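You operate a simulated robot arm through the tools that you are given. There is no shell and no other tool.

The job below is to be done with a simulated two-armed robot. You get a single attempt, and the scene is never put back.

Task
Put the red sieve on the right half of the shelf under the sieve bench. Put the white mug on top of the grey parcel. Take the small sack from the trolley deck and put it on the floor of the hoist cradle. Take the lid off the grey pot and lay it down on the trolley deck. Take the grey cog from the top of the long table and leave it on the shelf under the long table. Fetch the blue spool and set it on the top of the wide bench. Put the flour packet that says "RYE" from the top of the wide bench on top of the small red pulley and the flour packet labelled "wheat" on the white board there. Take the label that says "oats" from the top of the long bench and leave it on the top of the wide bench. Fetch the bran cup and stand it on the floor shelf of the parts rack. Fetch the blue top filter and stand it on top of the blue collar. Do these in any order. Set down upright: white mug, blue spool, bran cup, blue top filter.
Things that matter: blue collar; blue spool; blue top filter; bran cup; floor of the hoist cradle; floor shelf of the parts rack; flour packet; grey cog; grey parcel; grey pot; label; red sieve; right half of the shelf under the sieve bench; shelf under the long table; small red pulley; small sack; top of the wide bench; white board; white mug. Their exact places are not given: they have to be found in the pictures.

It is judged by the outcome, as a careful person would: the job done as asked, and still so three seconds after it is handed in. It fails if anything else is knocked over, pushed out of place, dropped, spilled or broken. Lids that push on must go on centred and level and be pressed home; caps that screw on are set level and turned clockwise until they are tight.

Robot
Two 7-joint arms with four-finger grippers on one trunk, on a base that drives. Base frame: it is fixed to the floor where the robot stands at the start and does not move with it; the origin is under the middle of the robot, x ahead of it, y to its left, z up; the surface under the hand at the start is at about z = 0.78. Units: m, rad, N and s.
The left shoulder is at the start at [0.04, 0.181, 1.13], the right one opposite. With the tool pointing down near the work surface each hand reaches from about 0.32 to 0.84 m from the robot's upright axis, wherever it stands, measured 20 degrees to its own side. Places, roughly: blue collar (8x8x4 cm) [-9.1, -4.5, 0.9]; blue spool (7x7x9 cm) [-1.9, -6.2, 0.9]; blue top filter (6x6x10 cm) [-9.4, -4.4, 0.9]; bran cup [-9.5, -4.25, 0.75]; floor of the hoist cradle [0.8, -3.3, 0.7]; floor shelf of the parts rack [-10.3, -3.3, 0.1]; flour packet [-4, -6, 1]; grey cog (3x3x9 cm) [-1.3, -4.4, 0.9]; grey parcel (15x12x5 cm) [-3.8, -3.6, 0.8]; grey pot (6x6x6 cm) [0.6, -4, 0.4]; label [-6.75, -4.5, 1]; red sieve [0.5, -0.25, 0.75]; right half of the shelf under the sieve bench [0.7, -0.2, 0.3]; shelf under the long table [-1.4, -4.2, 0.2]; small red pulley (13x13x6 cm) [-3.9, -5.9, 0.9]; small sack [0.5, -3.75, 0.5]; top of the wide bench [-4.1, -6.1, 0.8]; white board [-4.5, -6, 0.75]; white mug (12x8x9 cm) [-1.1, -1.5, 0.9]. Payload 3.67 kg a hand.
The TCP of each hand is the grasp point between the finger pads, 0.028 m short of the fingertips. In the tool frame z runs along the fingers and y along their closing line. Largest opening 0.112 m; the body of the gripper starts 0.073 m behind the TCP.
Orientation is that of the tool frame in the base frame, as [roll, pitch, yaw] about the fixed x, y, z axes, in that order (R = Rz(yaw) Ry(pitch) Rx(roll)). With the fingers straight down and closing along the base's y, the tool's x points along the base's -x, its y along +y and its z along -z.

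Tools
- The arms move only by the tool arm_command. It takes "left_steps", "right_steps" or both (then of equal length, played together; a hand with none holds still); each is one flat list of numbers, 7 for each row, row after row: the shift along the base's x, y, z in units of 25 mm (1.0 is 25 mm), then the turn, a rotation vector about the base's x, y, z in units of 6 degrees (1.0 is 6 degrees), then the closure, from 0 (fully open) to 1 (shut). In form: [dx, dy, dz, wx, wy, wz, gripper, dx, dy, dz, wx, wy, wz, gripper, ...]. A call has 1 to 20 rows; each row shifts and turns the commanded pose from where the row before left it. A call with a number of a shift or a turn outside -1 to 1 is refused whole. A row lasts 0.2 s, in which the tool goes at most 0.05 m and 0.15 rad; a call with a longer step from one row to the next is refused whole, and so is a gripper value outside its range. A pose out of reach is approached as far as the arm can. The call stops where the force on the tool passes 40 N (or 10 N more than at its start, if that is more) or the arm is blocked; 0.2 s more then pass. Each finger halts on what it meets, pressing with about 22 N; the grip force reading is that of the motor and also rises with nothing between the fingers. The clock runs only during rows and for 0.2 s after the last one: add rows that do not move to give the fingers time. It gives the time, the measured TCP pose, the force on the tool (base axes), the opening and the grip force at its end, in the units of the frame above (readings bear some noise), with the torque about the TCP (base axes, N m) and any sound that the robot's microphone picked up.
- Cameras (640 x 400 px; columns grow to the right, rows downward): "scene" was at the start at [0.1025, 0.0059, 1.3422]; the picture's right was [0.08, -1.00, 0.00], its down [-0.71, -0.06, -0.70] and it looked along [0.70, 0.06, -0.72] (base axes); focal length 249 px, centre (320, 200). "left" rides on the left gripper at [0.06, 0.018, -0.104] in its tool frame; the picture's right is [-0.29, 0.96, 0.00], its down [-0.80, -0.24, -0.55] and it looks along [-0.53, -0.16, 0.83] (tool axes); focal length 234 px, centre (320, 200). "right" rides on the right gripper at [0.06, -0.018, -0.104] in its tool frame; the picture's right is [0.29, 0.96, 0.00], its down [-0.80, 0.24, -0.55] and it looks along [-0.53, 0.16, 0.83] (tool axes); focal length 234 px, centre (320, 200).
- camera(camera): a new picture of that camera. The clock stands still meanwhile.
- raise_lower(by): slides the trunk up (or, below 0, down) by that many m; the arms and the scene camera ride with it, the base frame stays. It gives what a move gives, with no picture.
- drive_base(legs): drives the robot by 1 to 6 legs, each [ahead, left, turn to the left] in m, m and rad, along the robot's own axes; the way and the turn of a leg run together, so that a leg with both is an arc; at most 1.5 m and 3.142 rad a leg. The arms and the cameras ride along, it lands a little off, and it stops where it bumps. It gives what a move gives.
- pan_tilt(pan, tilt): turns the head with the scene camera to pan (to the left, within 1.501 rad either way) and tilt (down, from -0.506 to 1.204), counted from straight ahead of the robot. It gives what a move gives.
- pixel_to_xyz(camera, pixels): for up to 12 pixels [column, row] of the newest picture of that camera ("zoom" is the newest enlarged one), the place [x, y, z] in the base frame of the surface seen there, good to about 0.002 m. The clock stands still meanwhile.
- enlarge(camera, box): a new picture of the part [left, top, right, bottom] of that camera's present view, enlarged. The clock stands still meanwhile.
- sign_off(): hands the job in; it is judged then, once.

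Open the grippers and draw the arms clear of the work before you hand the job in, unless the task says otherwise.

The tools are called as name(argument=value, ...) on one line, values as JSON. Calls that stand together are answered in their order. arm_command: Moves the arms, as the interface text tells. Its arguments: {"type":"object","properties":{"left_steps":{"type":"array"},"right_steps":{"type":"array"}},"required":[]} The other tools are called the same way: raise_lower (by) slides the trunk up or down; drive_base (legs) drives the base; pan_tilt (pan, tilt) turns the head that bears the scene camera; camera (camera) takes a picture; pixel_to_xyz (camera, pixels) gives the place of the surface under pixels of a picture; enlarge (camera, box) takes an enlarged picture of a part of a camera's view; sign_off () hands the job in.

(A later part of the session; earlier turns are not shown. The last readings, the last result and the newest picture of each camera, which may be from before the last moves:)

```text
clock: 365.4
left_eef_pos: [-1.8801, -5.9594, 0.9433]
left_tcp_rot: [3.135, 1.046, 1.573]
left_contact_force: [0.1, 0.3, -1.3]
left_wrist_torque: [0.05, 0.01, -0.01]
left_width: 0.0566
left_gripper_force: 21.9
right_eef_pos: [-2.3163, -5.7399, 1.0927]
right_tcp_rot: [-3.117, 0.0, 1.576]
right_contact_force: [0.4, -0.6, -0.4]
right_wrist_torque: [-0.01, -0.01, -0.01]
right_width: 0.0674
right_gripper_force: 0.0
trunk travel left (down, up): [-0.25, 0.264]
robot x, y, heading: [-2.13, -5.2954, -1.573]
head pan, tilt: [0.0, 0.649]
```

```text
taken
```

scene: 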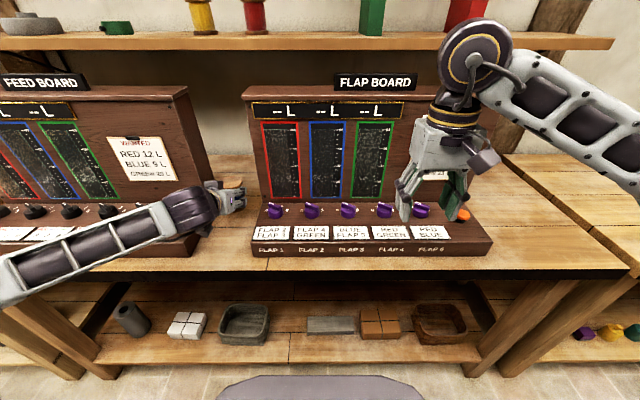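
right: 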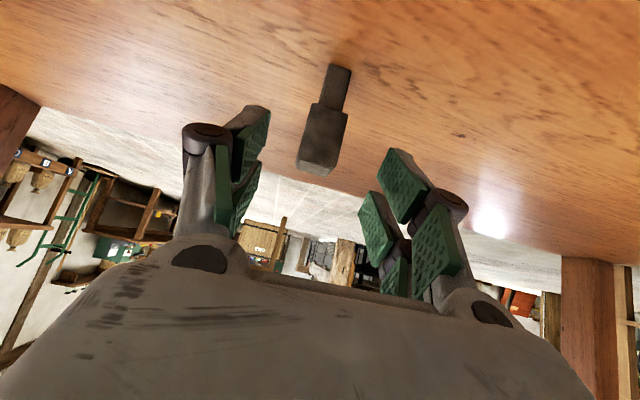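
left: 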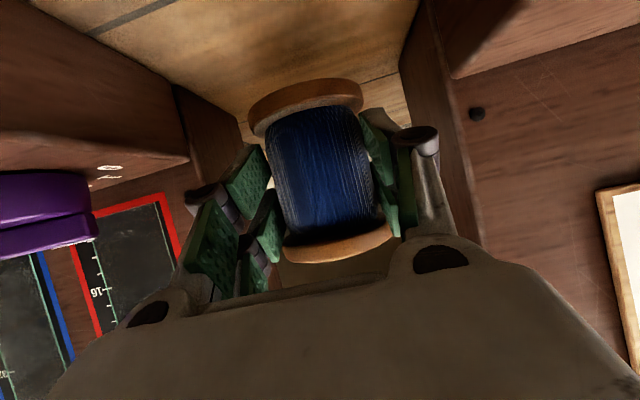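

The spool is clear of the gap. I back off 0.3 m and look west toward the wide bench.

drive_base(legs=[[-0.27, 0, 0]])

pan_tilt(pan=-0.9, tilt=0.45)

camera(camera="scene")

```text
clock: 367.4
left_eef_pos: [-1.8786, -5.6873, 0.9431]
left_tcp_rot: [3.132, 1.047, 1.572]
left_contact_force: [0.6, 0.9, -1.4]
left_wrist_torque: [0.04, -0.01, -0.01]
left_width: 0.0566
left_gripper_force: 22.1
right_eef_pos: [-2.3145, -5.4691, 1.0929]
right_tcp_rot: [-3.119, 0.0, 1.576]
right_contact_force: [0.6, 0.3, 0.3]
right_wrist_torque: [-0.04, 0.01, -0.02]
right_width: 0.0669
right_gripper_force: 0.1
trunk travel left (down, up): [-0.25, 0.264]
robot x, y, heading: [-2.1276, -5.022, -1.576]
head pan, tilt: [0.0, 0.649]
```

```text
clock: 368.6
left_eef_pos: [-1.8785, -5.6882, 0.9425]
left_tcp_rot: [3.133, 1.046, 1.573]
left_contact_force: [-0.6, -0.3, -1.8]
left_wrist_torque: [0.0, -0.01, 0.02]
left_width: 0.0563
left_gripper_force: 22.1
right_eef_pos: [-2.3143, -5.4696, 1.0918]
right_tcp_rot: [-3.118, -0.001, 1.575]
right_contact_force: [-0.1, -0.8, 0.2]
right_wrist_torque: [-0.03, 0.02, 0.03]
right_width: 0.0672
right_gripper_force: 0.1
trunk travel left (down, up): [-0.25, 0.264]
robot x, y, heading: [-2.1291, -5.0181, -1.577]
head pan, tilt: [-0.901, 0.45]
```

```text
taken
```

scene: 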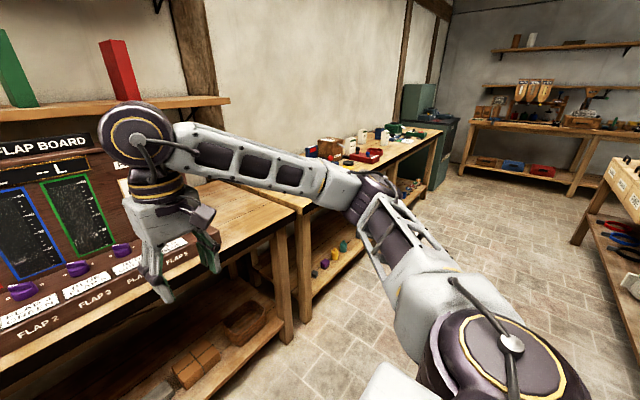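

The wide bench continues along the south wall to the west. I pull the spool in and up a little and strafe west 1.4 m.

arm_command(left_steps=[-0.2, 0.7, 0.8, 0, 0, 0, 0.9, -0.2, 0.7, 0.8, 0, 0, 0, 0.9, -0.2, 0.7, 0.8, 0, 0, 0, 0.9, -0.2, 0.7, 0.8, 0, 0, 0, 0.9])

drive_base(legs=[[0, -1.4, 0]])

pan_tilt(pan=-0.5, tilt=0.5)

camera(camera="scene")

```text
clock: 369.6
left_eef_pos: [-1.9007, -5.6168, 1.0227]
left_tcp_rot: [3.133, 1.046, 1.571]
left_contact_force: [0.2, 0.4, -1.6]
left_wrist_torque: [-0.01, 0.01, 0.03]
left_width: 0.0565
left_gripper_force: 22.1
right_eef_pos: [-2.3146, -5.4685, 1.0917]
right_tcp_rot: [-3.117, 0.001, 1.578]
right_contact_force: [-0.3, 0.9, -0.3]
right_wrist_torque: [0.0, -0.01, -0.02]
right_width: 0.0673
right_gripper_force: 0.0
trunk travel left (down, up): [-0.25, 0.264]
robot x, y, heading: [-2.1274, -5.0164, -1.578]
head pan, tilt: [-0.901, 0.45]
```

```text
clock: 376.9
left_eef_pos: [-3.3196, -5.614, 1.0223]
left_tcp_rot: [3.133, 1.045, 1.577]
left_contact_force: [-0.3, -0.8, -1.6]
left_wrist_torque: [0.05, 0.01, 0.0]
left_width: 0.0564
left_gripper_force: 22.1
right_eef_pos: [-3.7346, -5.4674, 1.0924]
right_tcp_rot: [-3.118, -0.001, 1.58]
right_contact_force: [0.3, 0.0, 0.1]
right_wrist_torque: [-0.02, 0.04, 0.0]
right_width: 0.0672
right_gripper_force: 0.1
trunk travel left (down, up): [-0.25, 0.264]
robot x, y, heading: [-3.5475, -5.0189, -1.568]
head pan, tilt: [-0.901, 0.45]
```

```text
clock: 377.7
left_eef_pos: [-3.3178, -5.6139, 1.0224]
left_tcp_rot: [3.134, 1.045, 1.58]
left_contact_force: [0.7, 0.0, -1.2]
left_wrist_torque: [0.06, 0.02, 0.0]
left_width: 0.0564
left_gripper_force: 21.9
right_eef_pos: [-3.7338, -5.4666, 1.0911]
right_tcp_rot: [-3.119, 0.001, 1.581]
right_contact_force: [-0.2, 0.0, 0.7]
right_wrist_torque: [0.0, 0.04, 0.01]
right_width: 0.0673
right_gripper_force: 0.0
trunk travel left (down, up): [-0.25, 0.264]
robot x, y, heading: [-3.5506, -5.0202, -1.571]
head pan, tilt: [-0.499, 0.499]
```

```text
taken
```

scene: 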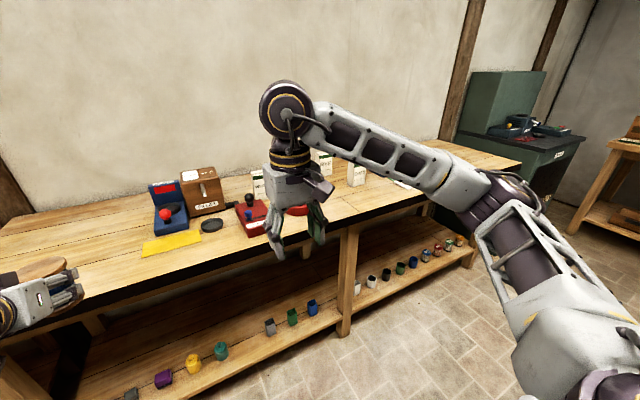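

This is the wide bench; there are flour packets behind my right hand near (260–360,175). I zoom in to see the top.

enlarge(camera="scene", box=[130, 130, 430, 300])

pixel_to_xyz(camera="scene", pixels=[[100, 240], [60, 280], [130, 285], [300, 245], [350, 220], [430, 185], [90, 210], [30, 260], [345, 320], [210, 280], [400, 205], [20, 380]])

```text
2.13 times, centred on (280, 215) of scene
```

zoom: 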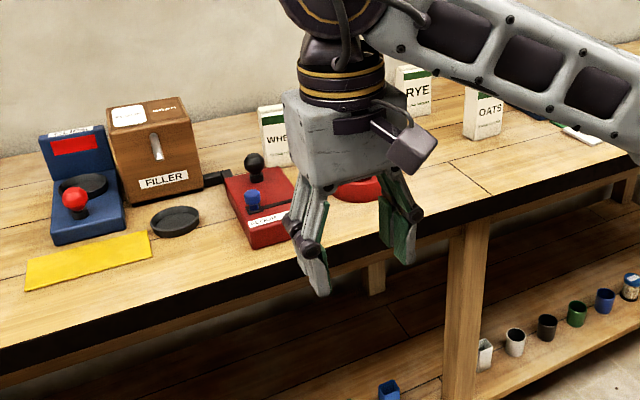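

```text
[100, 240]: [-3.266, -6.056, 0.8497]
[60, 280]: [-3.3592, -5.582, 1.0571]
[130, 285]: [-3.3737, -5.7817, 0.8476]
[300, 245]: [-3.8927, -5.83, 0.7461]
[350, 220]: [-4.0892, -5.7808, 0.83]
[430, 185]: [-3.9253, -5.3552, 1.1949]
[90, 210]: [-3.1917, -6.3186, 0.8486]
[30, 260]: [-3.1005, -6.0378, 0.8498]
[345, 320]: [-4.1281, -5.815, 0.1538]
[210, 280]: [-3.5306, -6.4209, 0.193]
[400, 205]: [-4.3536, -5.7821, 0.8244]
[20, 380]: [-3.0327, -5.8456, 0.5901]
```

The spool can go on the free bench top near (−3.27,−6.0). I check the bench's left end to be sure it is the same bench.

pan_tilt(pan=0.3, tilt=0.5)

camera(camera="scene")

```text
clock: 378.9
left_eef_pos: [-3.3188, -5.6139, 1.0223]
left_tcp_rot: [3.131, 1.046, 1.578]
left_contact_force: [-0.8, 0.2, -2.5]
left_wrist_torque: [0.05, 0.03, 0.01]
left_width: 0.0561
left_gripper_force: 21.5
right_eef_pos: [-3.7332, -5.4677, 1.0921]
right_tcp_rot: [-3.118, -0.001, 1.579]
right_contact_force: [0.2, -0.8, 0.3]
right_wrist_torque: [0.01, 0.01, -0.03]
right_width: 0.0672
right_gripper_force: 0.0
trunk travel left (down, up): [-0.25, 0.264]
robot x, y, heading: [-3.5485, -5.0202, -1.568]
head pan, tilt: [0.3, 0.499]
```

```text
taken
```

scene: 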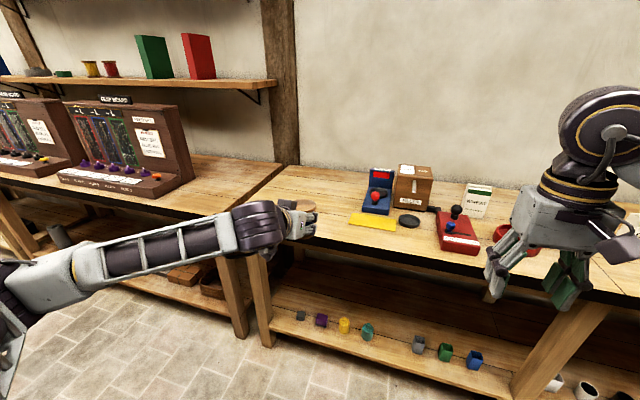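

The wide bench begins at the joint near (275,200). I measure the free patch between there and the blue switch box.

pixel_to_xyz(camera="scene", pixels=[[300, 180], [285, 172], [320, 195], [340, 190], [362, 210], [350, 222], [268, 250], [340, 240], [372, 175], [310, 230], [330, 225], [258, 235]])

```text
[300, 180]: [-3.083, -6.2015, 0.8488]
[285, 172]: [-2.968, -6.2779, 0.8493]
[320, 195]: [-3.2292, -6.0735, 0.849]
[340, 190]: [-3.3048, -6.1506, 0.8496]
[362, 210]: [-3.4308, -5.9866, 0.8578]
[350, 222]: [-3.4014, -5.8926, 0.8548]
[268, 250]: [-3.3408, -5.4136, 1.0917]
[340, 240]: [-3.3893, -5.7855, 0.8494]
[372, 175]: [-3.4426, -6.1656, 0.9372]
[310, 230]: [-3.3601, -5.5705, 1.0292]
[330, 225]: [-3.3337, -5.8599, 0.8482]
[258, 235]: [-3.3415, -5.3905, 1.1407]
```

The patch x −3.38…−2.97 is free. I drive forward 0.25 m, move the spool over (−3.22,−5.98), and lower it.

drive_base(legs=[[0.25, 0, 0]])

arm_command(left_steps=[0.7, -0.8, 0, 0, 0, 0, 0.9, 0.7, -0.8, 0, 0, 0, 0, 0.9, 0.7, -0.8, 0, 0, 0, 0, 0.9, 0.7, -0.8, 0, 0, 0, 0, 0.9, 0.7, -0.8, 0, 0, 0, 0, 0.9, 0.4, -0.8, 0, 0, 0, 0, 0.9, 0, 0, -0.8, 0, 0, 0, 0.9, 0, 0, -0.8, 0, 0, 0, 0.9, 0, 0, -0.8, 0, 0, 0, 0.9, 0, 0, -0.8, 0, 0, 0, 0.9, 0, 0, -0.7, 0, 0, 0, 0.9, 0, 0, 0, 0, 0, 0, 0.9])

camera(camera="scene")

camera(camera="left")

```text
clock: 380.7
left_eef_pos: [-3.3175, -5.8683, 1.0212]
left_tcp_rot: [3.132, 1.045, 1.579]
left_contact_force: [-0.4, 0.1, -0.9]
left_wrist_torque: [0.03, 0.01, -0.02]
left_width: 0.0562
left_gripper_force: 21.9
right_eef_pos: [-3.734, -5.7225, 1.0909]
right_tcp_rot: [-3.119, 0.001, 1.584]
right_contact_force: [-1.0, -1.2, 0.4]
right_wrist_torque: [0.03, 0.02, 0.01]
right_width: 0.0671
right_gripper_force: 0.0
trunk travel left (down, up): [-0.25, 0.264]
robot x, y, heading: [-3.551, -5.2714, -1.572]
head pan, tilt: [0.3, 0.499]
```

```text
clock: 383.3
left_eef_pos: [-3.2187, -5.9887, 0.9229]
left_tcp_rot: [3.135, 1.044, 1.579]
left_contact_force: [-0.3, 0.5, -1.5]
left_wrist_torque: [0.03, -0.03, 0.03]
left_width: 0.0562
left_gripper_force: 22.0
right_eef_pos: [-3.7338, -5.7213, 1.091]
right_tcp_rot: [-3.118, 0.001, 1.582]
right_contact_force: [-0.1, -0.8, 0.0]
right_wrist_torque: [0.01, 0.0, -0.01]
right_width: 0.0672
right_gripper_force: 0.0
trunk travel left (down, up): [-0.25, 0.264]
robot x, y, heading: [-3.5477, -5.2731, -1.565]
head pan, tilt: [0.3, 0.499]
```

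```text
taken
```

scene: 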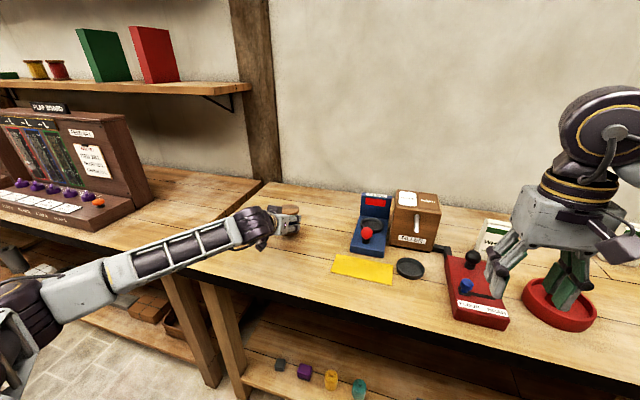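

```text
taken
```

left: 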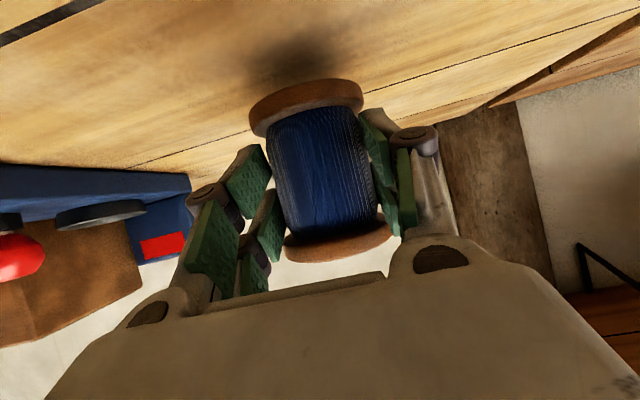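

The spool hangs upright 20 mm above the bench. I lower it gently to contact.

arm_command(left_steps=[0, 0, -0.3, 0, 0, 0, 0.9, 0, 0, -0.25, 0, 0, 0, 0.9, 0, 0, -0.12, 0, 0, 0, 0.9, 0, 0, -0.08, 0, 0, 0, 0.9, 0, 0, 0, 0, 0, 0, 0.9])

```text
clock: 384.5
left_eef_pos: [-3.2185, -5.9864, 0.9042]
left_tcp_rot: [3.134, 1.047, 1.578]
left_contact_force: [-0.1, -0.1, -1.8]
left_wrist_torque: [0.05, 0.03, -0.01]
left_width: 0.0563
left_gripper_force: 22.1
right_eef_pos: [-3.7326, -5.7203, 1.0927]
right_tcp_rot: [-3.119, 0.0, 1.585]
right_contact_force: [0.5, -0.4, -0.3]
right_wrist_torque: [-0.01, 0.01, -0.03]
right_width: 0.0672
right_gripper_force: 0.2
trunk travel left (down, up): [-0.25, 0.264]
robot x, y, heading: [-3.5526, -5.2715, -1.572]
head pan, tilt: [0.3, 0.499]
```

arm_command(left_steps=[0, 0, -0.1, 0, 0, 0, 0.9, 0, 0, -0.08, 0, 0, 0, 0.9, 0, 0, 0, 0, 0, 0, 0.9])

```text
clock: 385.3
left_eef_pos: [-3.2193, -5.9863, 0.9019]
left_tcp_rot: [3.131, 1.048, 1.577]
left_contact_force: [0.5, -0.1, 1.3]
left_wrist_torque: [-0.1, 0.0, 0.03]
left_width: 0.0562
left_gripper_force: 21.9
right_eef_pos: [-3.7334, -5.7221, 1.0932]
right_tcp_rot: [-3.118, -0.002, 1.584]
right_contact_force: [0.5, 0.0, -0.6]
right_wrist_torque: [0.0, -0.02, -0.03]
right_width: 0.0674
right_gripper_force: 0.0
trunk travel left (down, up): [-0.25, 0.264]
robot x, y, heading: [-3.5478, -5.2705, -1.568]
head pan, tilt: [0.3, 0.499]
```

The weight is taken by the bench (1.3 N up). I open the fingers and withdraw straight back (north) with a slight rise.

arm_command(left_steps=[0, 0, -0.02, 0, 0, 0, 0.7, 0, 0, 0, 0, 0, 0, 0.4, 0, 0, 0, 0, 0, 0, 0.2, 0, 0, 0, 0, 0, 0, 0.1, 0, 0.5, 0.1, 0, 0, 0, 0.1, 0, 0.8, 0.1, 0, 0, 0, 0.1, 0, 0.8, 0.1, 0, 0, 0, 0.1, 0, 0.8, 0.3, 0, 0, 0, 0.1, 0, 0.8, 0.5, 0, 0, 0, 0.1, 0, 0.8, 0.8, 0, 0, 0, 0.1, 0, 0.8, 0.8, 0, 0, 0, 0.1, 0, 0.8, 0.8, 0, 0, 0, 0.1])

camera(camera="scene")

```text
clock: 387.9
left_eef_pos: [-3.2192, -5.8319, 0.9881]
left_tcp_rot: [3.132, 1.047, 1.578]
left_contact_force: [0.2, -0.2, 0.7]
left_wrist_torque: [-0.05, 0.01, 0.02]
left_width: 0.1007
left_gripper_force: 0.1
right_eef_pos: [-3.7337, -5.7203, 1.093]
right_tcp_rot: [-3.119, 0.002, 1.581]
right_contact_force: [-0.1, 0.1, 0.1]
right_wrist_torque: [-0.05, -0.03, 0.0]
right_width: 0.0672
right_gripper_force: 0.0
trunk travel left (down, up): [-0.25, 0.264]
robot x, y, heading: [-3.5512, -5.2717, -1.57]
head pan, tilt: [0.3, 0.499]
```

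```text
taken
```

scene: 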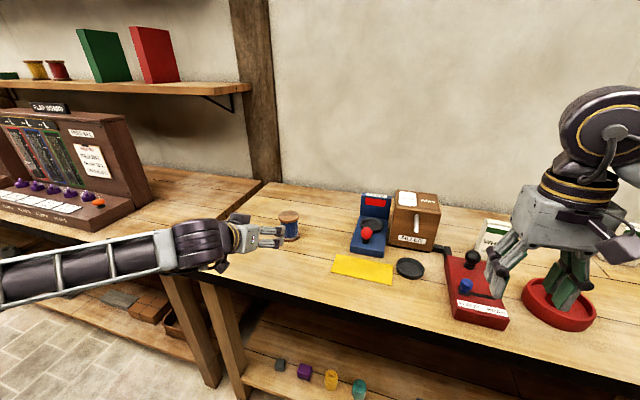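

The blue spool stands upright on the wide bench at (289,222). I back off, return the left hand to vertical, and strafe right to view the flour packets.

drive_base(legs=[[-0.22, 0, 0]])

arm_command(left_steps=[0, 0, 0.5, 0.91, 0, 0, 0.5, 0, 0, 0.5, 0.91, 0, 0, 0.5, 0, 0, 0.5, 0.91, 0, 0, 0.5, 0, 0, 0.5, 0.91, 0, 0, 0.5, 0, 0, 0.5, 0.91, 0, 0, 0.5, 0, 0, 0.5, 0.91, 0, 0, 0.5, 0, 0, 0.5, 0.91, 0, 0, 0.5, 0, 0, 0.5, 0.91, 0, 0, 0.5, 0, 0, 0.5, 0.91, 0, 0, 0.5, 0, 0, 0.5, 0.91, 0, 0, 0.5, 0, 0, 0.5, 0.9, 0, 0, 0.5], right_steps=[0, 0.5, 0.7, 0, 0, 0, 0.4, 0, 0.5, 0.7, 0, 0, 0, 0.4, 0, 0.5, 0.7, 0, 0, 0, 0.4, 0, 0.5, 0.7, 0, 0, 0, 0.4, 0, 0.3, 0.7, 0, 0, 0, 0.4, 0, 0, 0.7, 0, 0, 0, 0.4, 0, 0, 0.7, 0, 0, 0, 0.4, 0, 0, 0.7, 0, 0, 0, 0.4, 0, 0, 0.7, 0, 0, 0, 0.4, 0, 0, 0.7, 0, 0, 0, 0.4, 0, 0, 0.7, 0, 0, 0, 0.4])

drive_base(legs=[[0, -0.6, 0]])

pan_tilt(pan=0, tilt=0.6)

camera(camera="scene")

```text
clock: 389.7
left_eef_pos: [-3.2196, -5.6149, 0.9896]
left_tcp_rot: [3.132, 1.046, 1.576]
left_contact_force: [-0.5, 0.1, 0.6]
left_wrist_torque: [0.0, -0.01, 0.03]
left_width: 0.1008
left_gripper_force: 0.0
right_eef_pos: [-3.7347, -5.5002, 1.0914]
right_tcp_rot: [-3.12, 0.0, 1.58]
right_contact_force: [0.0, 0.2, 0.2]
right_wrist_torque: [0.0, -0.01, 0.0]
right_width: 0.0672
right_gripper_force: 0.1
trunk travel left (down, up): [-0.25, 0.264]
robot x, y, heading: [-3.5474, -5.0483, -1.572]
head pan, tilt: [0.3, 0.499]
```

```text
clock: 392.1
left_eef_pos: [-3.2201, -5.6152, 1.1264]
left_tcp_rot: [3.126, -0.003, 1.574]
left_contact_force: [-1.1, -0.6, 0.2]
left_wrist_torque: [-0.01, -0.03, 0.0]
left_width: 0.056
left_gripper_force: 0.1
right_eef_pos: [-3.7352, -5.4434, 1.2847]
right_tcp_rot: [-3.119, -0.001, 1.58]
right_contact_force: [-0.8, 0.4, -0.1]
right_wrist_torque: [0.01, -0.02, 0.0]
right_width: 0.0672
right_gripper_force: 0.1
trunk travel left (down, up): [-0.25, 0.264]
robot x, y, heading: [-3.5504, -5.0498, -1.572]
head pan, tilt: [0.3, 0.499]
```

```text
clock: 395.5
left_eef_pos: [-3.8219, -5.6156, 1.1259]
left_tcp_rot: [3.128, -0.002, 1.565]
left_contact_force: [-1.2, -0.2, -0.7]
left_wrist_torque: [-0.02, -0.03, -0.01]
left_width: 0.0559
left_gripper_force: 0.1
right_eef_pos: [-4.3368, -5.4388, 1.2843]
right_tcp_rot: [-3.12, 0.002, 1.571]
right_contact_force: [0.9, -0.7, -0.7]
right_wrist_torque: [-0.01, -0.04, 0.0]
right_width: 0.0672
right_gripper_force: 0.1
trunk travel left (down, up): [-0.25, 0.264]
robot x, y, heading: [-4.1456, -5.0497, -1.581]
head pan, tilt: [0.3, 0.499]
```

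```text
clock: 396.3
left_eef_pos: [-3.8214, -5.6151, 1.1259]
left_tcp_rot: [3.129, 0.0, 1.567]
left_contact_force: [-0.4, 0.4, -0.3]
left_wrist_torque: [0.02, 0.02, -0.04]
left_width: 0.0562
left_gripper_force: 0.1
right_eef_pos: [-4.3363, -5.4383, 1.2846]
right_tcp_rot: [-3.117, -0.001, 1.572]
right_contact_force: [0.0, 0.1, -0.1]
right_wrist_torque: [0.03, 0.01, -0.01]
right_width: 0.0674
right_gripper_force: 0.0
trunk travel left (down, up): [-0.25, 0.264]
robot x, y, heading: [-4.1432, -5.0476, -1.578]
head pan, tilt: [0.0, 0.6]
```

```text
taken
```

scene: 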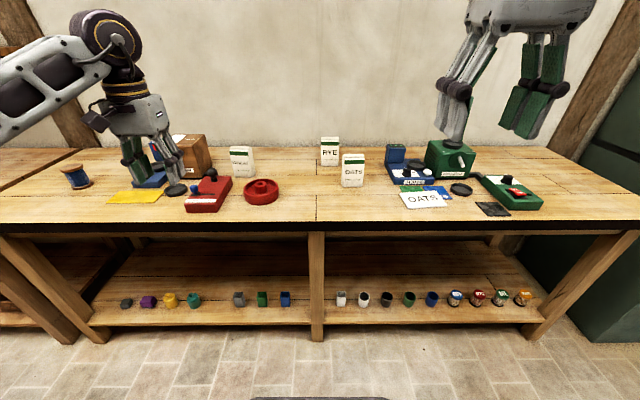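

I see WHEAT (242,161), RYE (330,152), OATS (353,170), the red pulley (261,191) and a white card at (424,200). I zoom in for details.

enlarge(camera="scene", box=[180, 110, 380, 230])

enlarge(camera="scene", box=[340, 120, 560, 240])

```text
3.20 times, centred on (280, 170) of scene
```

zoom: 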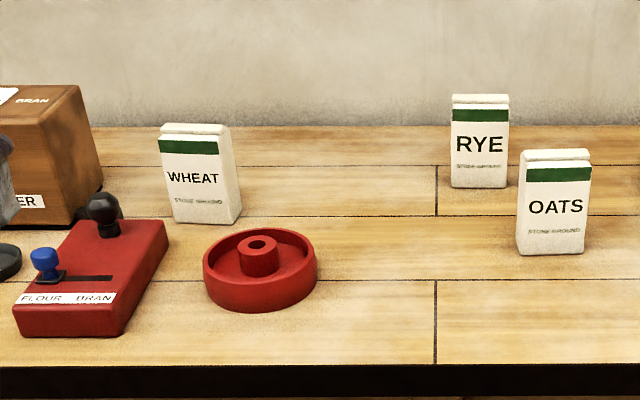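

```text
2.91 times, centred on (450, 180) of scene
```

zoom: 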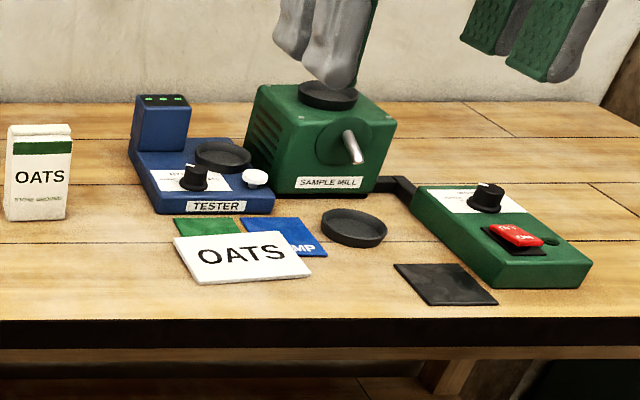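

The white board (with OATS on it) lies at zoom (243,257). I measure packets, pulley and board positions.

pixel_to_xyz(camera="zoom", pixels=[[243, 257], [175, 240], [295, 232], [311, 274], [195, 284], [215, 225], [290, 225], [175, 262], [270, 285]])

pixel_to_xyz(camera="scene", pixels=[[242, 150], [232, 165], [252, 162], [240, 176], [330, 140], [321, 150], [338, 150], [328, 164], [353, 180], [261, 186], [245, 190], [277, 190]])

pixel_to_xyz(camera="scene", pixels=[[261, 203], [261, 180], [262, 183], [255, 188], [270, 195], [245, 148], [332, 138], [353, 155], [220, 190], [300, 195]])

```text
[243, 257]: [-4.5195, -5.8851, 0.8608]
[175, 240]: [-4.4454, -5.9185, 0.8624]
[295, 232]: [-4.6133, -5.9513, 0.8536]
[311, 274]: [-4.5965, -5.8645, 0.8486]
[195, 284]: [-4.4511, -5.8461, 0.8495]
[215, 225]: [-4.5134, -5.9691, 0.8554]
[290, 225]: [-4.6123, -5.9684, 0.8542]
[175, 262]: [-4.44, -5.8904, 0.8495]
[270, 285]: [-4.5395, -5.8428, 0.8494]
```

```text
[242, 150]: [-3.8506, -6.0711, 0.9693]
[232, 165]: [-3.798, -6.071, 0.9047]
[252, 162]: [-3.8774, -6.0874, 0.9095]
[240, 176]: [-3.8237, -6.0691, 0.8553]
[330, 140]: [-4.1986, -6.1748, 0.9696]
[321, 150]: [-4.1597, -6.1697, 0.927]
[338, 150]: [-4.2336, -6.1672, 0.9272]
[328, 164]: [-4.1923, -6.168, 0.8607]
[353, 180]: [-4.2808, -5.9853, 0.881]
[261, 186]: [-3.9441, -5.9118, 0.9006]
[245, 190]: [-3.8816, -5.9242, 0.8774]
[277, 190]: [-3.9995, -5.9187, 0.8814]
```

```text
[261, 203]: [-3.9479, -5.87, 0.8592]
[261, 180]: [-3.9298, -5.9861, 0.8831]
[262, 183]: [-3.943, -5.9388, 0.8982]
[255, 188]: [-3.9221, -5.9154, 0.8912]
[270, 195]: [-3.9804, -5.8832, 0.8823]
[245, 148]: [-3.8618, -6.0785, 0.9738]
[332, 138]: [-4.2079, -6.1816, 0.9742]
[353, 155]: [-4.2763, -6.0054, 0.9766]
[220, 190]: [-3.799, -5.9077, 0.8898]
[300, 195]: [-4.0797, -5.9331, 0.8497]
```

RYE stands at about (−4.197,−6.19), top z 0.975; WHEAT at (−3.838,−6.09); the pulley centre is near (−3.941,−5.928) with its hub top at z≈0.90. I drive in so the right hand can reach RYE.

drive_base(legs=[[0.36, 0.09, 0.008]])

pan_tilt(pan=0, tilt=0.75)

camera(camera="scene")

```text
clock: 398.7
left_eef_pos: [-3.7284, -5.9707, 1.1267]
left_tcp_rot: [3.13, -0.003, 1.569]
left_contact_force: [-0.1, 0.1, 0.8]
left_wrist_torque: [0.03, 0.05, 0.02]
left_width: 0.0559
left_gripper_force: 0.0
right_eef_pos: [-4.2451, -5.7976, 1.2845]
right_tcp_rot: [-3.118, 0.0, 1.577]
right_contact_force: [-0.1, -0.2, -0.1]
right_wrist_torque: [0.0, 0.0, 0.01]
right_width: 0.0674
right_gripper_force: 0.1
trunk travel left (down, up): [-0.25, 0.264]
robot x, y, heading: [-4.0581, -5.4056, -1.573]
head pan, tilt: [0.0, 0.6]
```

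```text
clock: 399.4
left_eef_pos: [-3.7295, -5.9712, 1.1257]
left_tcp_rot: [3.131, -0.002, 1.572]
left_contact_force: [-0.3, -0.3, 0.6]
left_wrist_torque: [0.02, 0.0, 0.0]
left_width: 0.0563
left_gripper_force: 0.0
right_eef_pos: [-4.2456, -5.7981, 1.2852]
right_tcp_rot: [-3.12, 0.001, 1.579]
right_contact_force: [-0.1, 0.3, 0.7]
right_wrist_torque: [0.03, -0.01, 0.0]
right_width: 0.067
right_gripper_force: 0.1
trunk travel left (down, up): [-0.25, 0.264]
robot x, y, heading: [-4.0611, -5.4077, -1.579]
head pan, tilt: [0.0, 0.75]
```

```text
taken
```

scene: 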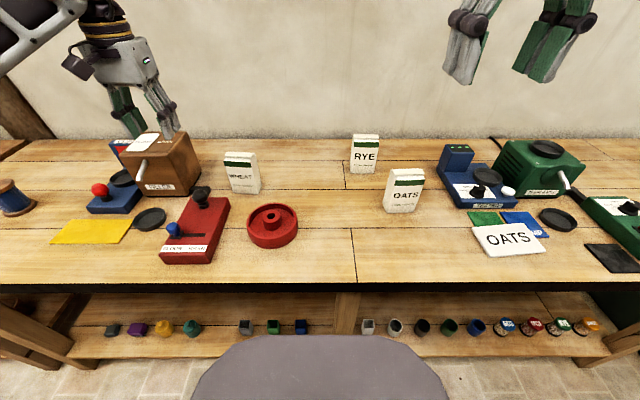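

This closer view is good. I zoom on the pulley, packets and board and measure precisely.

enlarge(camera="scene", box=[210, 120, 430, 260])

pixel_to_xyz(camera="zoom", pixels=[[456, 45], [405, 43], [490, 50], [445, 55], [407, 80], [488, 88], [97, 98], [140, 95], [43, 98], [45, 140], [140, 160], [95, 105]])

pixel_to_xyz(camera="zoom", pixels=[[180, 265], [165, 265], [200, 265], [180, 250], [182, 283], [108, 270], [255, 275], [185, 245], [178, 345], [160, 262], [205, 275], [180, 242]])

```text
2.86 times, centred on (320, 190) of scene
```

zoom: 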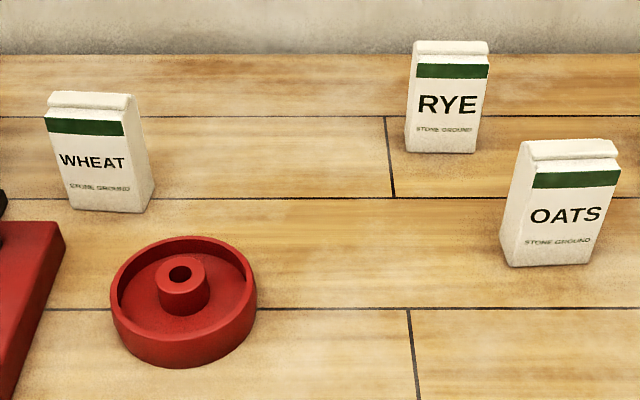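

```text
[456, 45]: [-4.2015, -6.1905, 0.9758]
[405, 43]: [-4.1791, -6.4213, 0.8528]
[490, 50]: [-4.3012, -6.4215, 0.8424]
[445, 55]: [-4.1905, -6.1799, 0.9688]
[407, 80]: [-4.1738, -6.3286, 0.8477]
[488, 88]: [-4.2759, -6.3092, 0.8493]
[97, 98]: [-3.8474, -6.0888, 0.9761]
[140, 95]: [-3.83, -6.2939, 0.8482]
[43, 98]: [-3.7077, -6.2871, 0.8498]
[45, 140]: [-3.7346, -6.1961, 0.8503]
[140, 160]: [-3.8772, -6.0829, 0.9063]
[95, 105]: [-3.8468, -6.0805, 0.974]
```

```text
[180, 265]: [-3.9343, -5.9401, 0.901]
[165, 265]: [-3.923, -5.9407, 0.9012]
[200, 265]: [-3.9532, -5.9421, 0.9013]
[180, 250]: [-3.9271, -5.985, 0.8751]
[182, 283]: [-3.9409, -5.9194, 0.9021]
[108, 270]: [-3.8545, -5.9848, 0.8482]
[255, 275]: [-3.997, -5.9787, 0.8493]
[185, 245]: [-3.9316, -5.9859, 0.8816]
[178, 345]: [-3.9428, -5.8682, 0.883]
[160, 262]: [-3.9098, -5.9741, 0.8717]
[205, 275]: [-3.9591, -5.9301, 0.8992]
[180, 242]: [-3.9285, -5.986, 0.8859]
```

Pulley centre is (−3.940,−5.929), hub top z≈0.901. I bring the open right hand above the RYE packet at (−4.198,−6.190).

arm_command(right_steps=[0.12, -0.98, -0.6, 0, 0, 0, 0, 0.12, -0.98, -0.6, 0, 0, 0, 0, 0.12, -0.98, -0.6, 0, 0, 0, 0, 0.12, -0.98, -0.6, 0, 0, 0, 0, 0.12, -0.98, -0.6, 0, 0, 0, 0, 0.12, -0.98, -0.6, 0, 0, 0, 0, 0.12, -0.98, -0.6, 0, 0, 0, 0, 0.12, -0.98, -0.6, 0, 0, 0, 0, 0.12, -0.98, -0.6, 0, 0, 0, 0, 0.12, -0.98, -0.6, 0, 0, 0, 0, 0.12, -0.98, -0.6, 0, 0, 0, 0, 0.12, -0.98, -0.6, 0, 0, 0, 0, 0.12, -0.98, -0.6, 0, 0, 0, 0, 0.12, -0.98, -0.6, 0, 0, 0, 0, 0.12, -0.98, -0.6, 0, 0, 0, 0, 0.12, -0.98, -0.6, 0, 0, 0, 0])

camera(camera="right")

camera(camera="scene")

```text
clock: 402.8
left_eef_pos: [-3.7297, -5.9708, 1.1277]
left_tcp_rot: [3.128, -0.002, 1.571]
left_contact_force: [-1.3, -0.6, 0.2]
left_wrist_torque: [-0.01, -0.04, 0.0]
left_width: 0.056
left_gripper_force: 0.1
right_eef_pos: [-4.2001, -6.1773, 1.0477]
right_tcp_rot: [-3.12, -0.001, 1.583]
right_contact_force: [0.6, -0.3, -0.3]
right_wrist_torque: [0.0, 0.09, 0.03]
right_width: 0.112
right_gripper_force: 0.0
right hand out of reach, approached as far as the arm can: row 16
trunk travel left (down, up): [-0.25, 0.264]
robot x, y, heading: [-4.0548, -5.406, -1.572]
head pan, tilt: [0.0, 0.75]
```

```text
taken
```

right: 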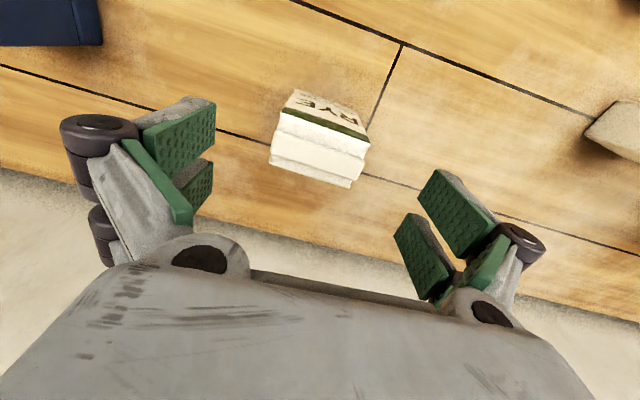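

```text
taken
```

scene: 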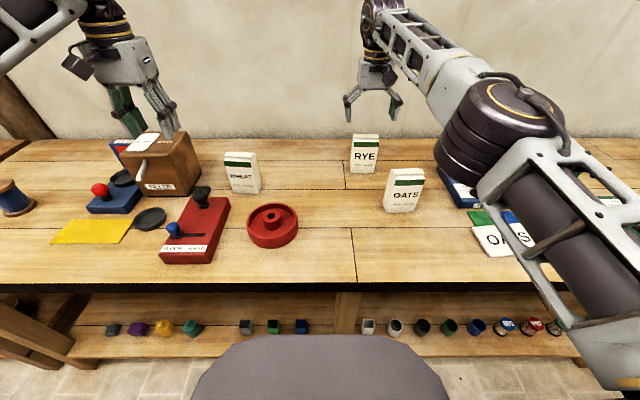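

The arm ran out of reach just short (y −6.177). I tilt the hand 15° forward, which brings the wrist back, and go on to y≈−6.19.

arm_command(right_steps=[0, 0, 0, -0.833, 0, 0, 0, 0, 0, 0, -0.833, 0, 0, 0, 0, 0, 0, -0.833, 0, 0, 0, 0, -0.2, -0.2, 0, 0, 0, 0, 0, 0, 0, 0, 0, 0, 0])

camera(camera="right")

```text
clock: 404.0
left_eef_pos: [-3.7279, -5.9692, 1.1276]
left_tcp_rot: [3.129, 0.0, 1.571]
left_contact_force: [0.0, 0.3, 0.5]
left_wrist_torque: [0.01, 0.04, 0.03]
left_width: 0.0559
left_gripper_force: 0.1
right_eef_pos: [-4.1995, -6.1806, 1.0448]
right_tcp_rot: [-3.118, 0.263, 1.579]
right_contact_force: [0.2, -0.3, 0.0]
right_wrist_torque: [0.0, 0.0, -0.02]
right_width: 0.1123
right_gripper_force: 0.0
trunk travel left (down, up): [-0.25, 0.264]
robot x, y, heading: [-4.0607, -5.4063, -1.572]
head pan, tilt: [0.0, 0.75]
```

```text
taken
```

right: 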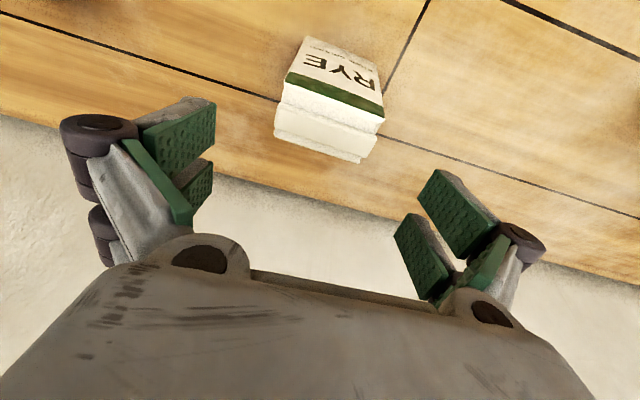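

RYE is centred within a few mm. I descend to z≈0.948 and close on its sides.

arm_command(right_steps=[0.05, -0.08, -0.78, 0, 0, 0, 0, 0.05, -0.08, -0.78, 0, 0, 0, 0, 0.05, -0.08, -0.78, 0, 0, 0, 0, 0, -0.08, -0.78, 0, 0, 0, 0, 0, -0.08, -0.78, 0, 0, 0, 0, 0, 0, 0, 0, 0, 0, 0.15, 0, 0, 0, 0, 0, 0, 0.3, 0, 0, 0, 0, 0, 0, 0.5, 0, 0, 0, 0, 0, 0, 0.8, 0, 0, 0, 0, 0, 0, 0.8])

camera(camera="right")

```text
clock: 406.2
left_eef_pos: [-3.7289, -5.9705, 1.1254]
left_tcp_rot: [3.126, 0.001, 1.57]
left_contact_force: [-0.1, 0.6, 0.0]
left_wrist_torque: [0.02, 0.02, 0.0]
left_width: 0.0557
left_gripper_force: 0.0
right_eef_pos: [-4.1977, -6.191, 0.9441]
right_tcp_rot: [-3.116, 0.263, 1.576]
right_contact_force: [-2.2, -1.5, 5.3]
right_wrist_torque: [0.04, -0.14, 0.0]
right_width: 0.0805
right_gripper_force: 22.3
trunk travel left (down, up): [-0.25, 0.264]
robot x, y, heading: [-4.0602, -5.4082, -1.574]
head pan, tilt: [0.0, 0.75]
```

```text
taken
```

right: 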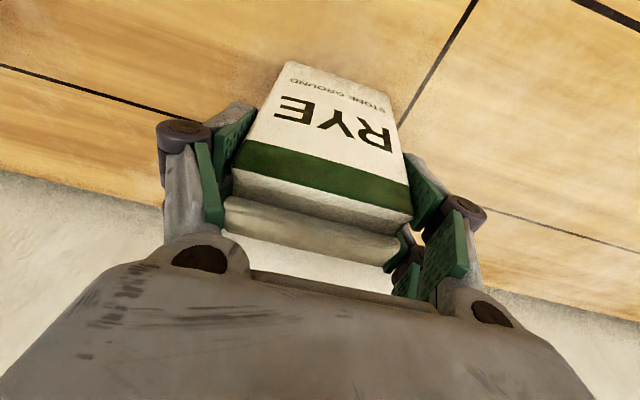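

RYE is gripped (80 mm). I lift 80 mm and carry it over the pulley's hub.

arm_command(right_steps=[0, 0, 0.4, 0, 0, 0, 0.8, 0, 0, 0.8, 0, 0, 0, 0.8, 0, 0, 1, 0, 0, 0, 0.8, 0, 0, 1, 0, 0, 0, 0.8, 0.79, 0.8, 0.1, 0, 0, 0, 0.8, 0.79, 0.8, 0, 0, 0, 0, 0.8, 0.79, 0.8, 0, 0, 0, 0, 0.8, 0.79, 0.8, 0, 0, 0, 0, 0.8, 0.79, 0.8, 0, 0, 0, 0, 0.8, 0.79, 0.8, 0, 0, 0, 0, 0.8, 0.79, 0.8, 0, 0, 0, 0, 0.8, 0.79, 0.8, 0, 0, 0, 0, 0.8, 0.79, 0.8, 0, 0, 0, 0, 0.8, 0.79, 0.8, 0, 0, 0, 0, 0.8, 0.79, 0.8, 0, 0, 0, 0, 0.8, 0.79, 0.8, 0, 0, 0, 0, 0.8, 0.79, 0.8, 0, 0, 0, 0, 0.8, 0, 0, 0, 0, 0, 0, 0.8])

camera(camera="right")

enlarge(camera="scene", box=[180, 90, 400, 270])

```text
clock: 410.0
left_eef_pos: [-3.7297, -5.9715, 1.1257]
left_tcp_rot: [3.127, -0.001, 1.571]
left_contact_force: [-0.1, 0.4, -0.7]
left_wrist_torque: [0.04, 0.0, -0.02]
left_width: 0.056
left_gripper_force: 0.2
right_eef_pos: [-3.942, -5.9305, 1.0257]
right_tcp_rot: [-3.117, 0.261, 1.577]
right_contact_force: [-0.6, -0.1, -4.0]
right_wrist_torque: [-0.01, 0.01, 0.02]
right_width: 0.0797
right_gripper_force: 22.0
trunk travel left (down, up): [-0.25, 0.264]
robot x, y, heading: [-4.0604, -5.4042, -1.573]
head pan, tilt: [0.0, 0.75]
```

```text
taken
```

right: 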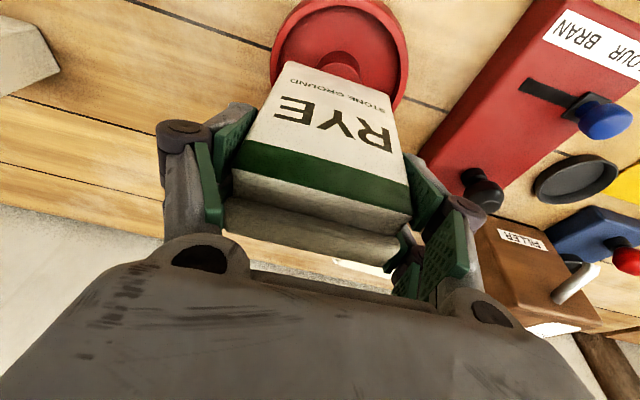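

```text
2.22 times, centred on (290, 180) of scene
```

zoom: 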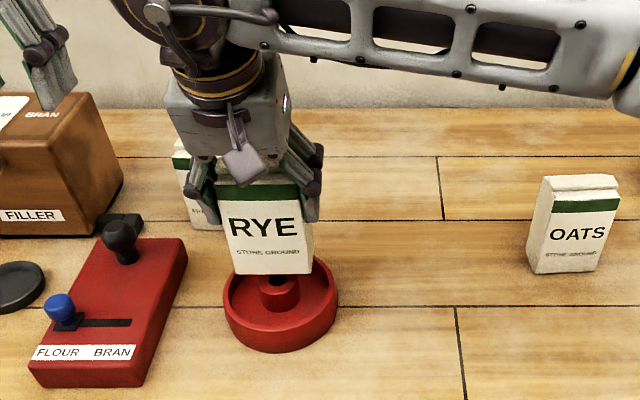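

The packet is over the pulley. I measure the packet's lower edge and the hub to check centring.

pixel_to_xyz(camera="zoom", pixels=[[240, 268], [308, 268], [274, 268], [265, 295], [295, 290], [280, 300], [312, 265], [232, 240], [310, 240], [226, 290], [336, 285]])

pixel_to_xyz(camera="right", pixels=[[340, 60], [275, 40], [405, 50], [290, 75], [390, 95], [340, 10], [320, 70], [350, 70]])

```text
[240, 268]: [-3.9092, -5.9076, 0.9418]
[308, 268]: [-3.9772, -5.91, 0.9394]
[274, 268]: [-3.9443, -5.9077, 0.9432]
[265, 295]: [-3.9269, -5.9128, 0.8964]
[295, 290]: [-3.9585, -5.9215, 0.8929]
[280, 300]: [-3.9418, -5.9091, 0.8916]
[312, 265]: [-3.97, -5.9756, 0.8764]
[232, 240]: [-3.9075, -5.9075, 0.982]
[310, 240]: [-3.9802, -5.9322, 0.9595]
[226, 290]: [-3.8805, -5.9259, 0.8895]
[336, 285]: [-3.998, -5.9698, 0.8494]
```

```text
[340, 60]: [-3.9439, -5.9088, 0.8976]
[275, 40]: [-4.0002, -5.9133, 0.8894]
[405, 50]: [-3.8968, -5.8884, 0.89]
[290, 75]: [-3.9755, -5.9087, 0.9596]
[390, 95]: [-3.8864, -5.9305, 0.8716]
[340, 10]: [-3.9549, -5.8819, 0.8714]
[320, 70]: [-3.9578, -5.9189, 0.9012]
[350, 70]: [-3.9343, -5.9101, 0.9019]
```

Packet centre (−3.943,−5.930) and hub centre (−3.942,−5.930) agree. I lower to contact.

arm_command(right_steps=[0, 0, -0.4, 0, 0, 0, 0.8, 0, 0, -0.4, 0, 0, 0, 0.8, 0, 0, -0.2, 0, 0, 0, 0.8, 0, 0, -0.1, 0, 0, 0, 0.8, 0, 0, 0, 0, 0, 0, 0.8])

```text
clock: 411.2
left_eef_pos: [-3.7289, -5.9708, 1.1261]
left_tcp_rot: [3.128, -0.001, 1.571]
left_contact_force: [-0.3, 0.7, 0.0]
left_wrist_torque: [0.0, -0.02, 0.01]
left_width: 0.0559
left_gripper_force: 0.0
right_eef_pos: [-3.94, -5.9316, 1.0003]
right_tcp_rot: [-3.114, 0.262, 1.578]
right_contact_force: [0.5, 0.0, -4.7]
right_wrist_torque: [0.01, 0.01, 0.02]
right_width: 0.08
right_gripper_force: 22.2
trunk travel left (down, up): [-0.25, 0.264]
robot x, y, heading: [-4.0588, -5.4075, -1.574]
head pan, tilt: [0.0, 0.75]
```

arm_command(right_steps=[0, 0, -0.1, 0, 0, 0, 0.8, 0, 0, -0.1, 0, 0, 0, 0.8, 0, 0, 0, 0, 0, 0, 0.8])

```text
clock: 412.0
left_eef_pos: [-3.7293, -5.9708, 1.1272]
left_tcp_rot: [3.126, 0.0, 1.571]
left_contact_force: [-0.3, -1.5, -0.5]
left_wrist_torque: [0.01, -0.03, 0.01]
left_width: 0.0562
left_gripper_force: 0.2
right_eef_pos: [-3.94, -5.9306, 0.9966]
right_tcp_rot: [-3.119, 0.263, 1.577]
right_contact_force: [-1.3, -2.7, 8.3]
right_wrist_torque: [-0.02, 0.18, 0.06]
right_width: 0.0803
right_gripper_force: 21.9
trunk travel left (down, up): [-0.25, 0.264]
robot x, y, heading: [-4.0603, -5.4052, -1.575]
head pan, tilt: [0.0, 0.75]
```

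Contact (8 N up). I ease up 1 mm and open the fingers slowly.

arm_command(right_steps=[0, 0, 0.04, 0, 0, 0, 0.5, 0, 0, 0, 0, 0, 0, 0.3, 0, 0, 0, 0, 0, 0, 0.25, 0, 0, 0, 0, 0, 0, 0.2, 0, 0, 0, 0, 0, 0, 0.1, 0, 0, 0, 0, 0, 0, 0, 0, 0, 0, 0, 0, 0, 0])

enlarge(camera="scene", box=[180, 90, 400, 270])

camera(camera="right")

```text
clock: 413.6
left_eef_pos: [-3.7294, -5.9708, 1.1265]
left_tcp_rot: [3.129, -0.001, 1.57]
left_contact_force: [-0.2, 0.5, 0.1]
left_wrist_torque: [-0.01, 0.0, 0.0]
left_width: 0.0559
left_gripper_force: 0.1
right_eef_pos: [-3.9403, -5.9305, 0.997]
right_tcp_rot: [-3.117, 0.262, 1.577]
right_contact_force: [-0.6, -0.1, 0.4]
right_wrist_torque: [0.02, 0.01, 0.01]
right_width: 0.1121
right_gripper_force: 0.0
trunk travel left (down, up): [-0.25, 0.264]
robot x, y, heading: [-4.0598, -5.4076, -1.576]
head pan, tilt: [0.0, 0.75]
```

```text
2.22 times, centred on (290, 180) of scene
```

zoom: 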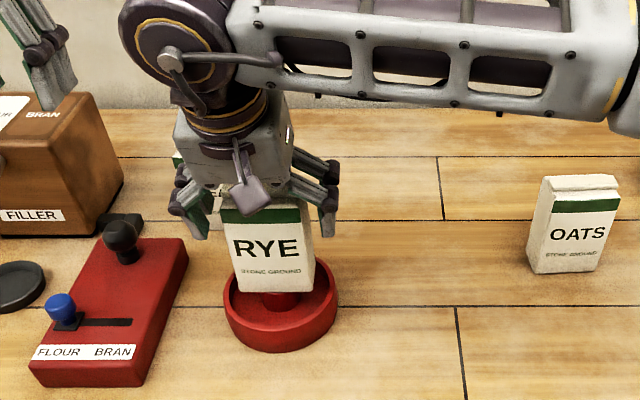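

```text
taken
```

right: 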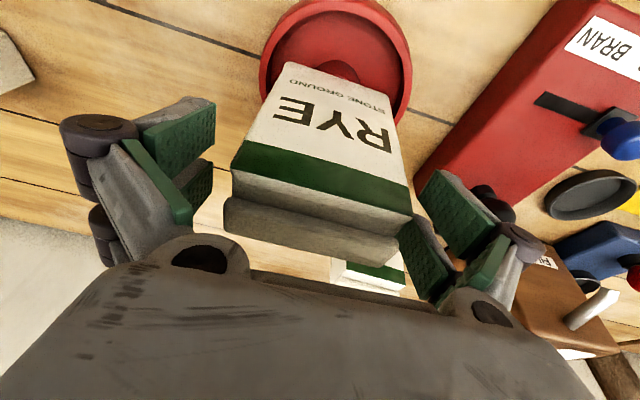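

RYE stands on the pulley. I rise straight up 0.1 m clear of it.

arm_command(right_steps=[0, 0, 0.3, 0, 0, 0, 0, 0, 0, 0.6, 0, 0, 0, 0, 0, 0, 0.8, 0, 0, 0, 0, 0, 0, 0.8, 0, 0, 0, 0, 0, 0, 0.8, 0, 0, 0, 0, 0, 0, 0.8, 0, 0, 0, 0])

enlarge(camera="scene", box=[180, 90, 400, 270])

```text
clock: 415.0
left_eef_pos: [-3.7292, -5.9714, 1.1267]
left_tcp_rot: [3.13, -0.001, 1.57]
left_contact_force: [0.2, 0.0, 0.1]
left_wrist_torque: [-0.04, 0.04, 0.0]
left_width: 0.056
left_gripper_force: 0.0
right_eef_pos: [-3.9391, -5.9309, 1.0998]
right_tcp_rot: [-3.116, 0.261, 1.578]
right_contact_force: [0.5, 0.3, 1.1]
right_wrist_torque: [0.0, 0.02, 0.02]
right_width: 0.1122
right_gripper_force: 0.0
trunk travel left (down, up): [-0.25, 0.264]
robot x, y, heading: [-4.0559, -5.408, -1.577]
head pan, tilt: [0.0, 0.75]
```

```text
2.22 times, centred on (290, 180) of scene
```

zoom: 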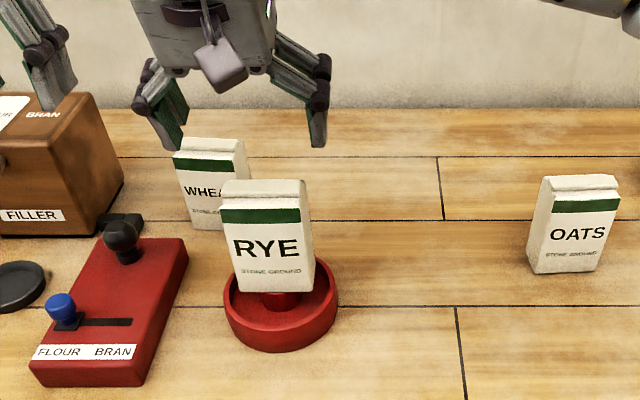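

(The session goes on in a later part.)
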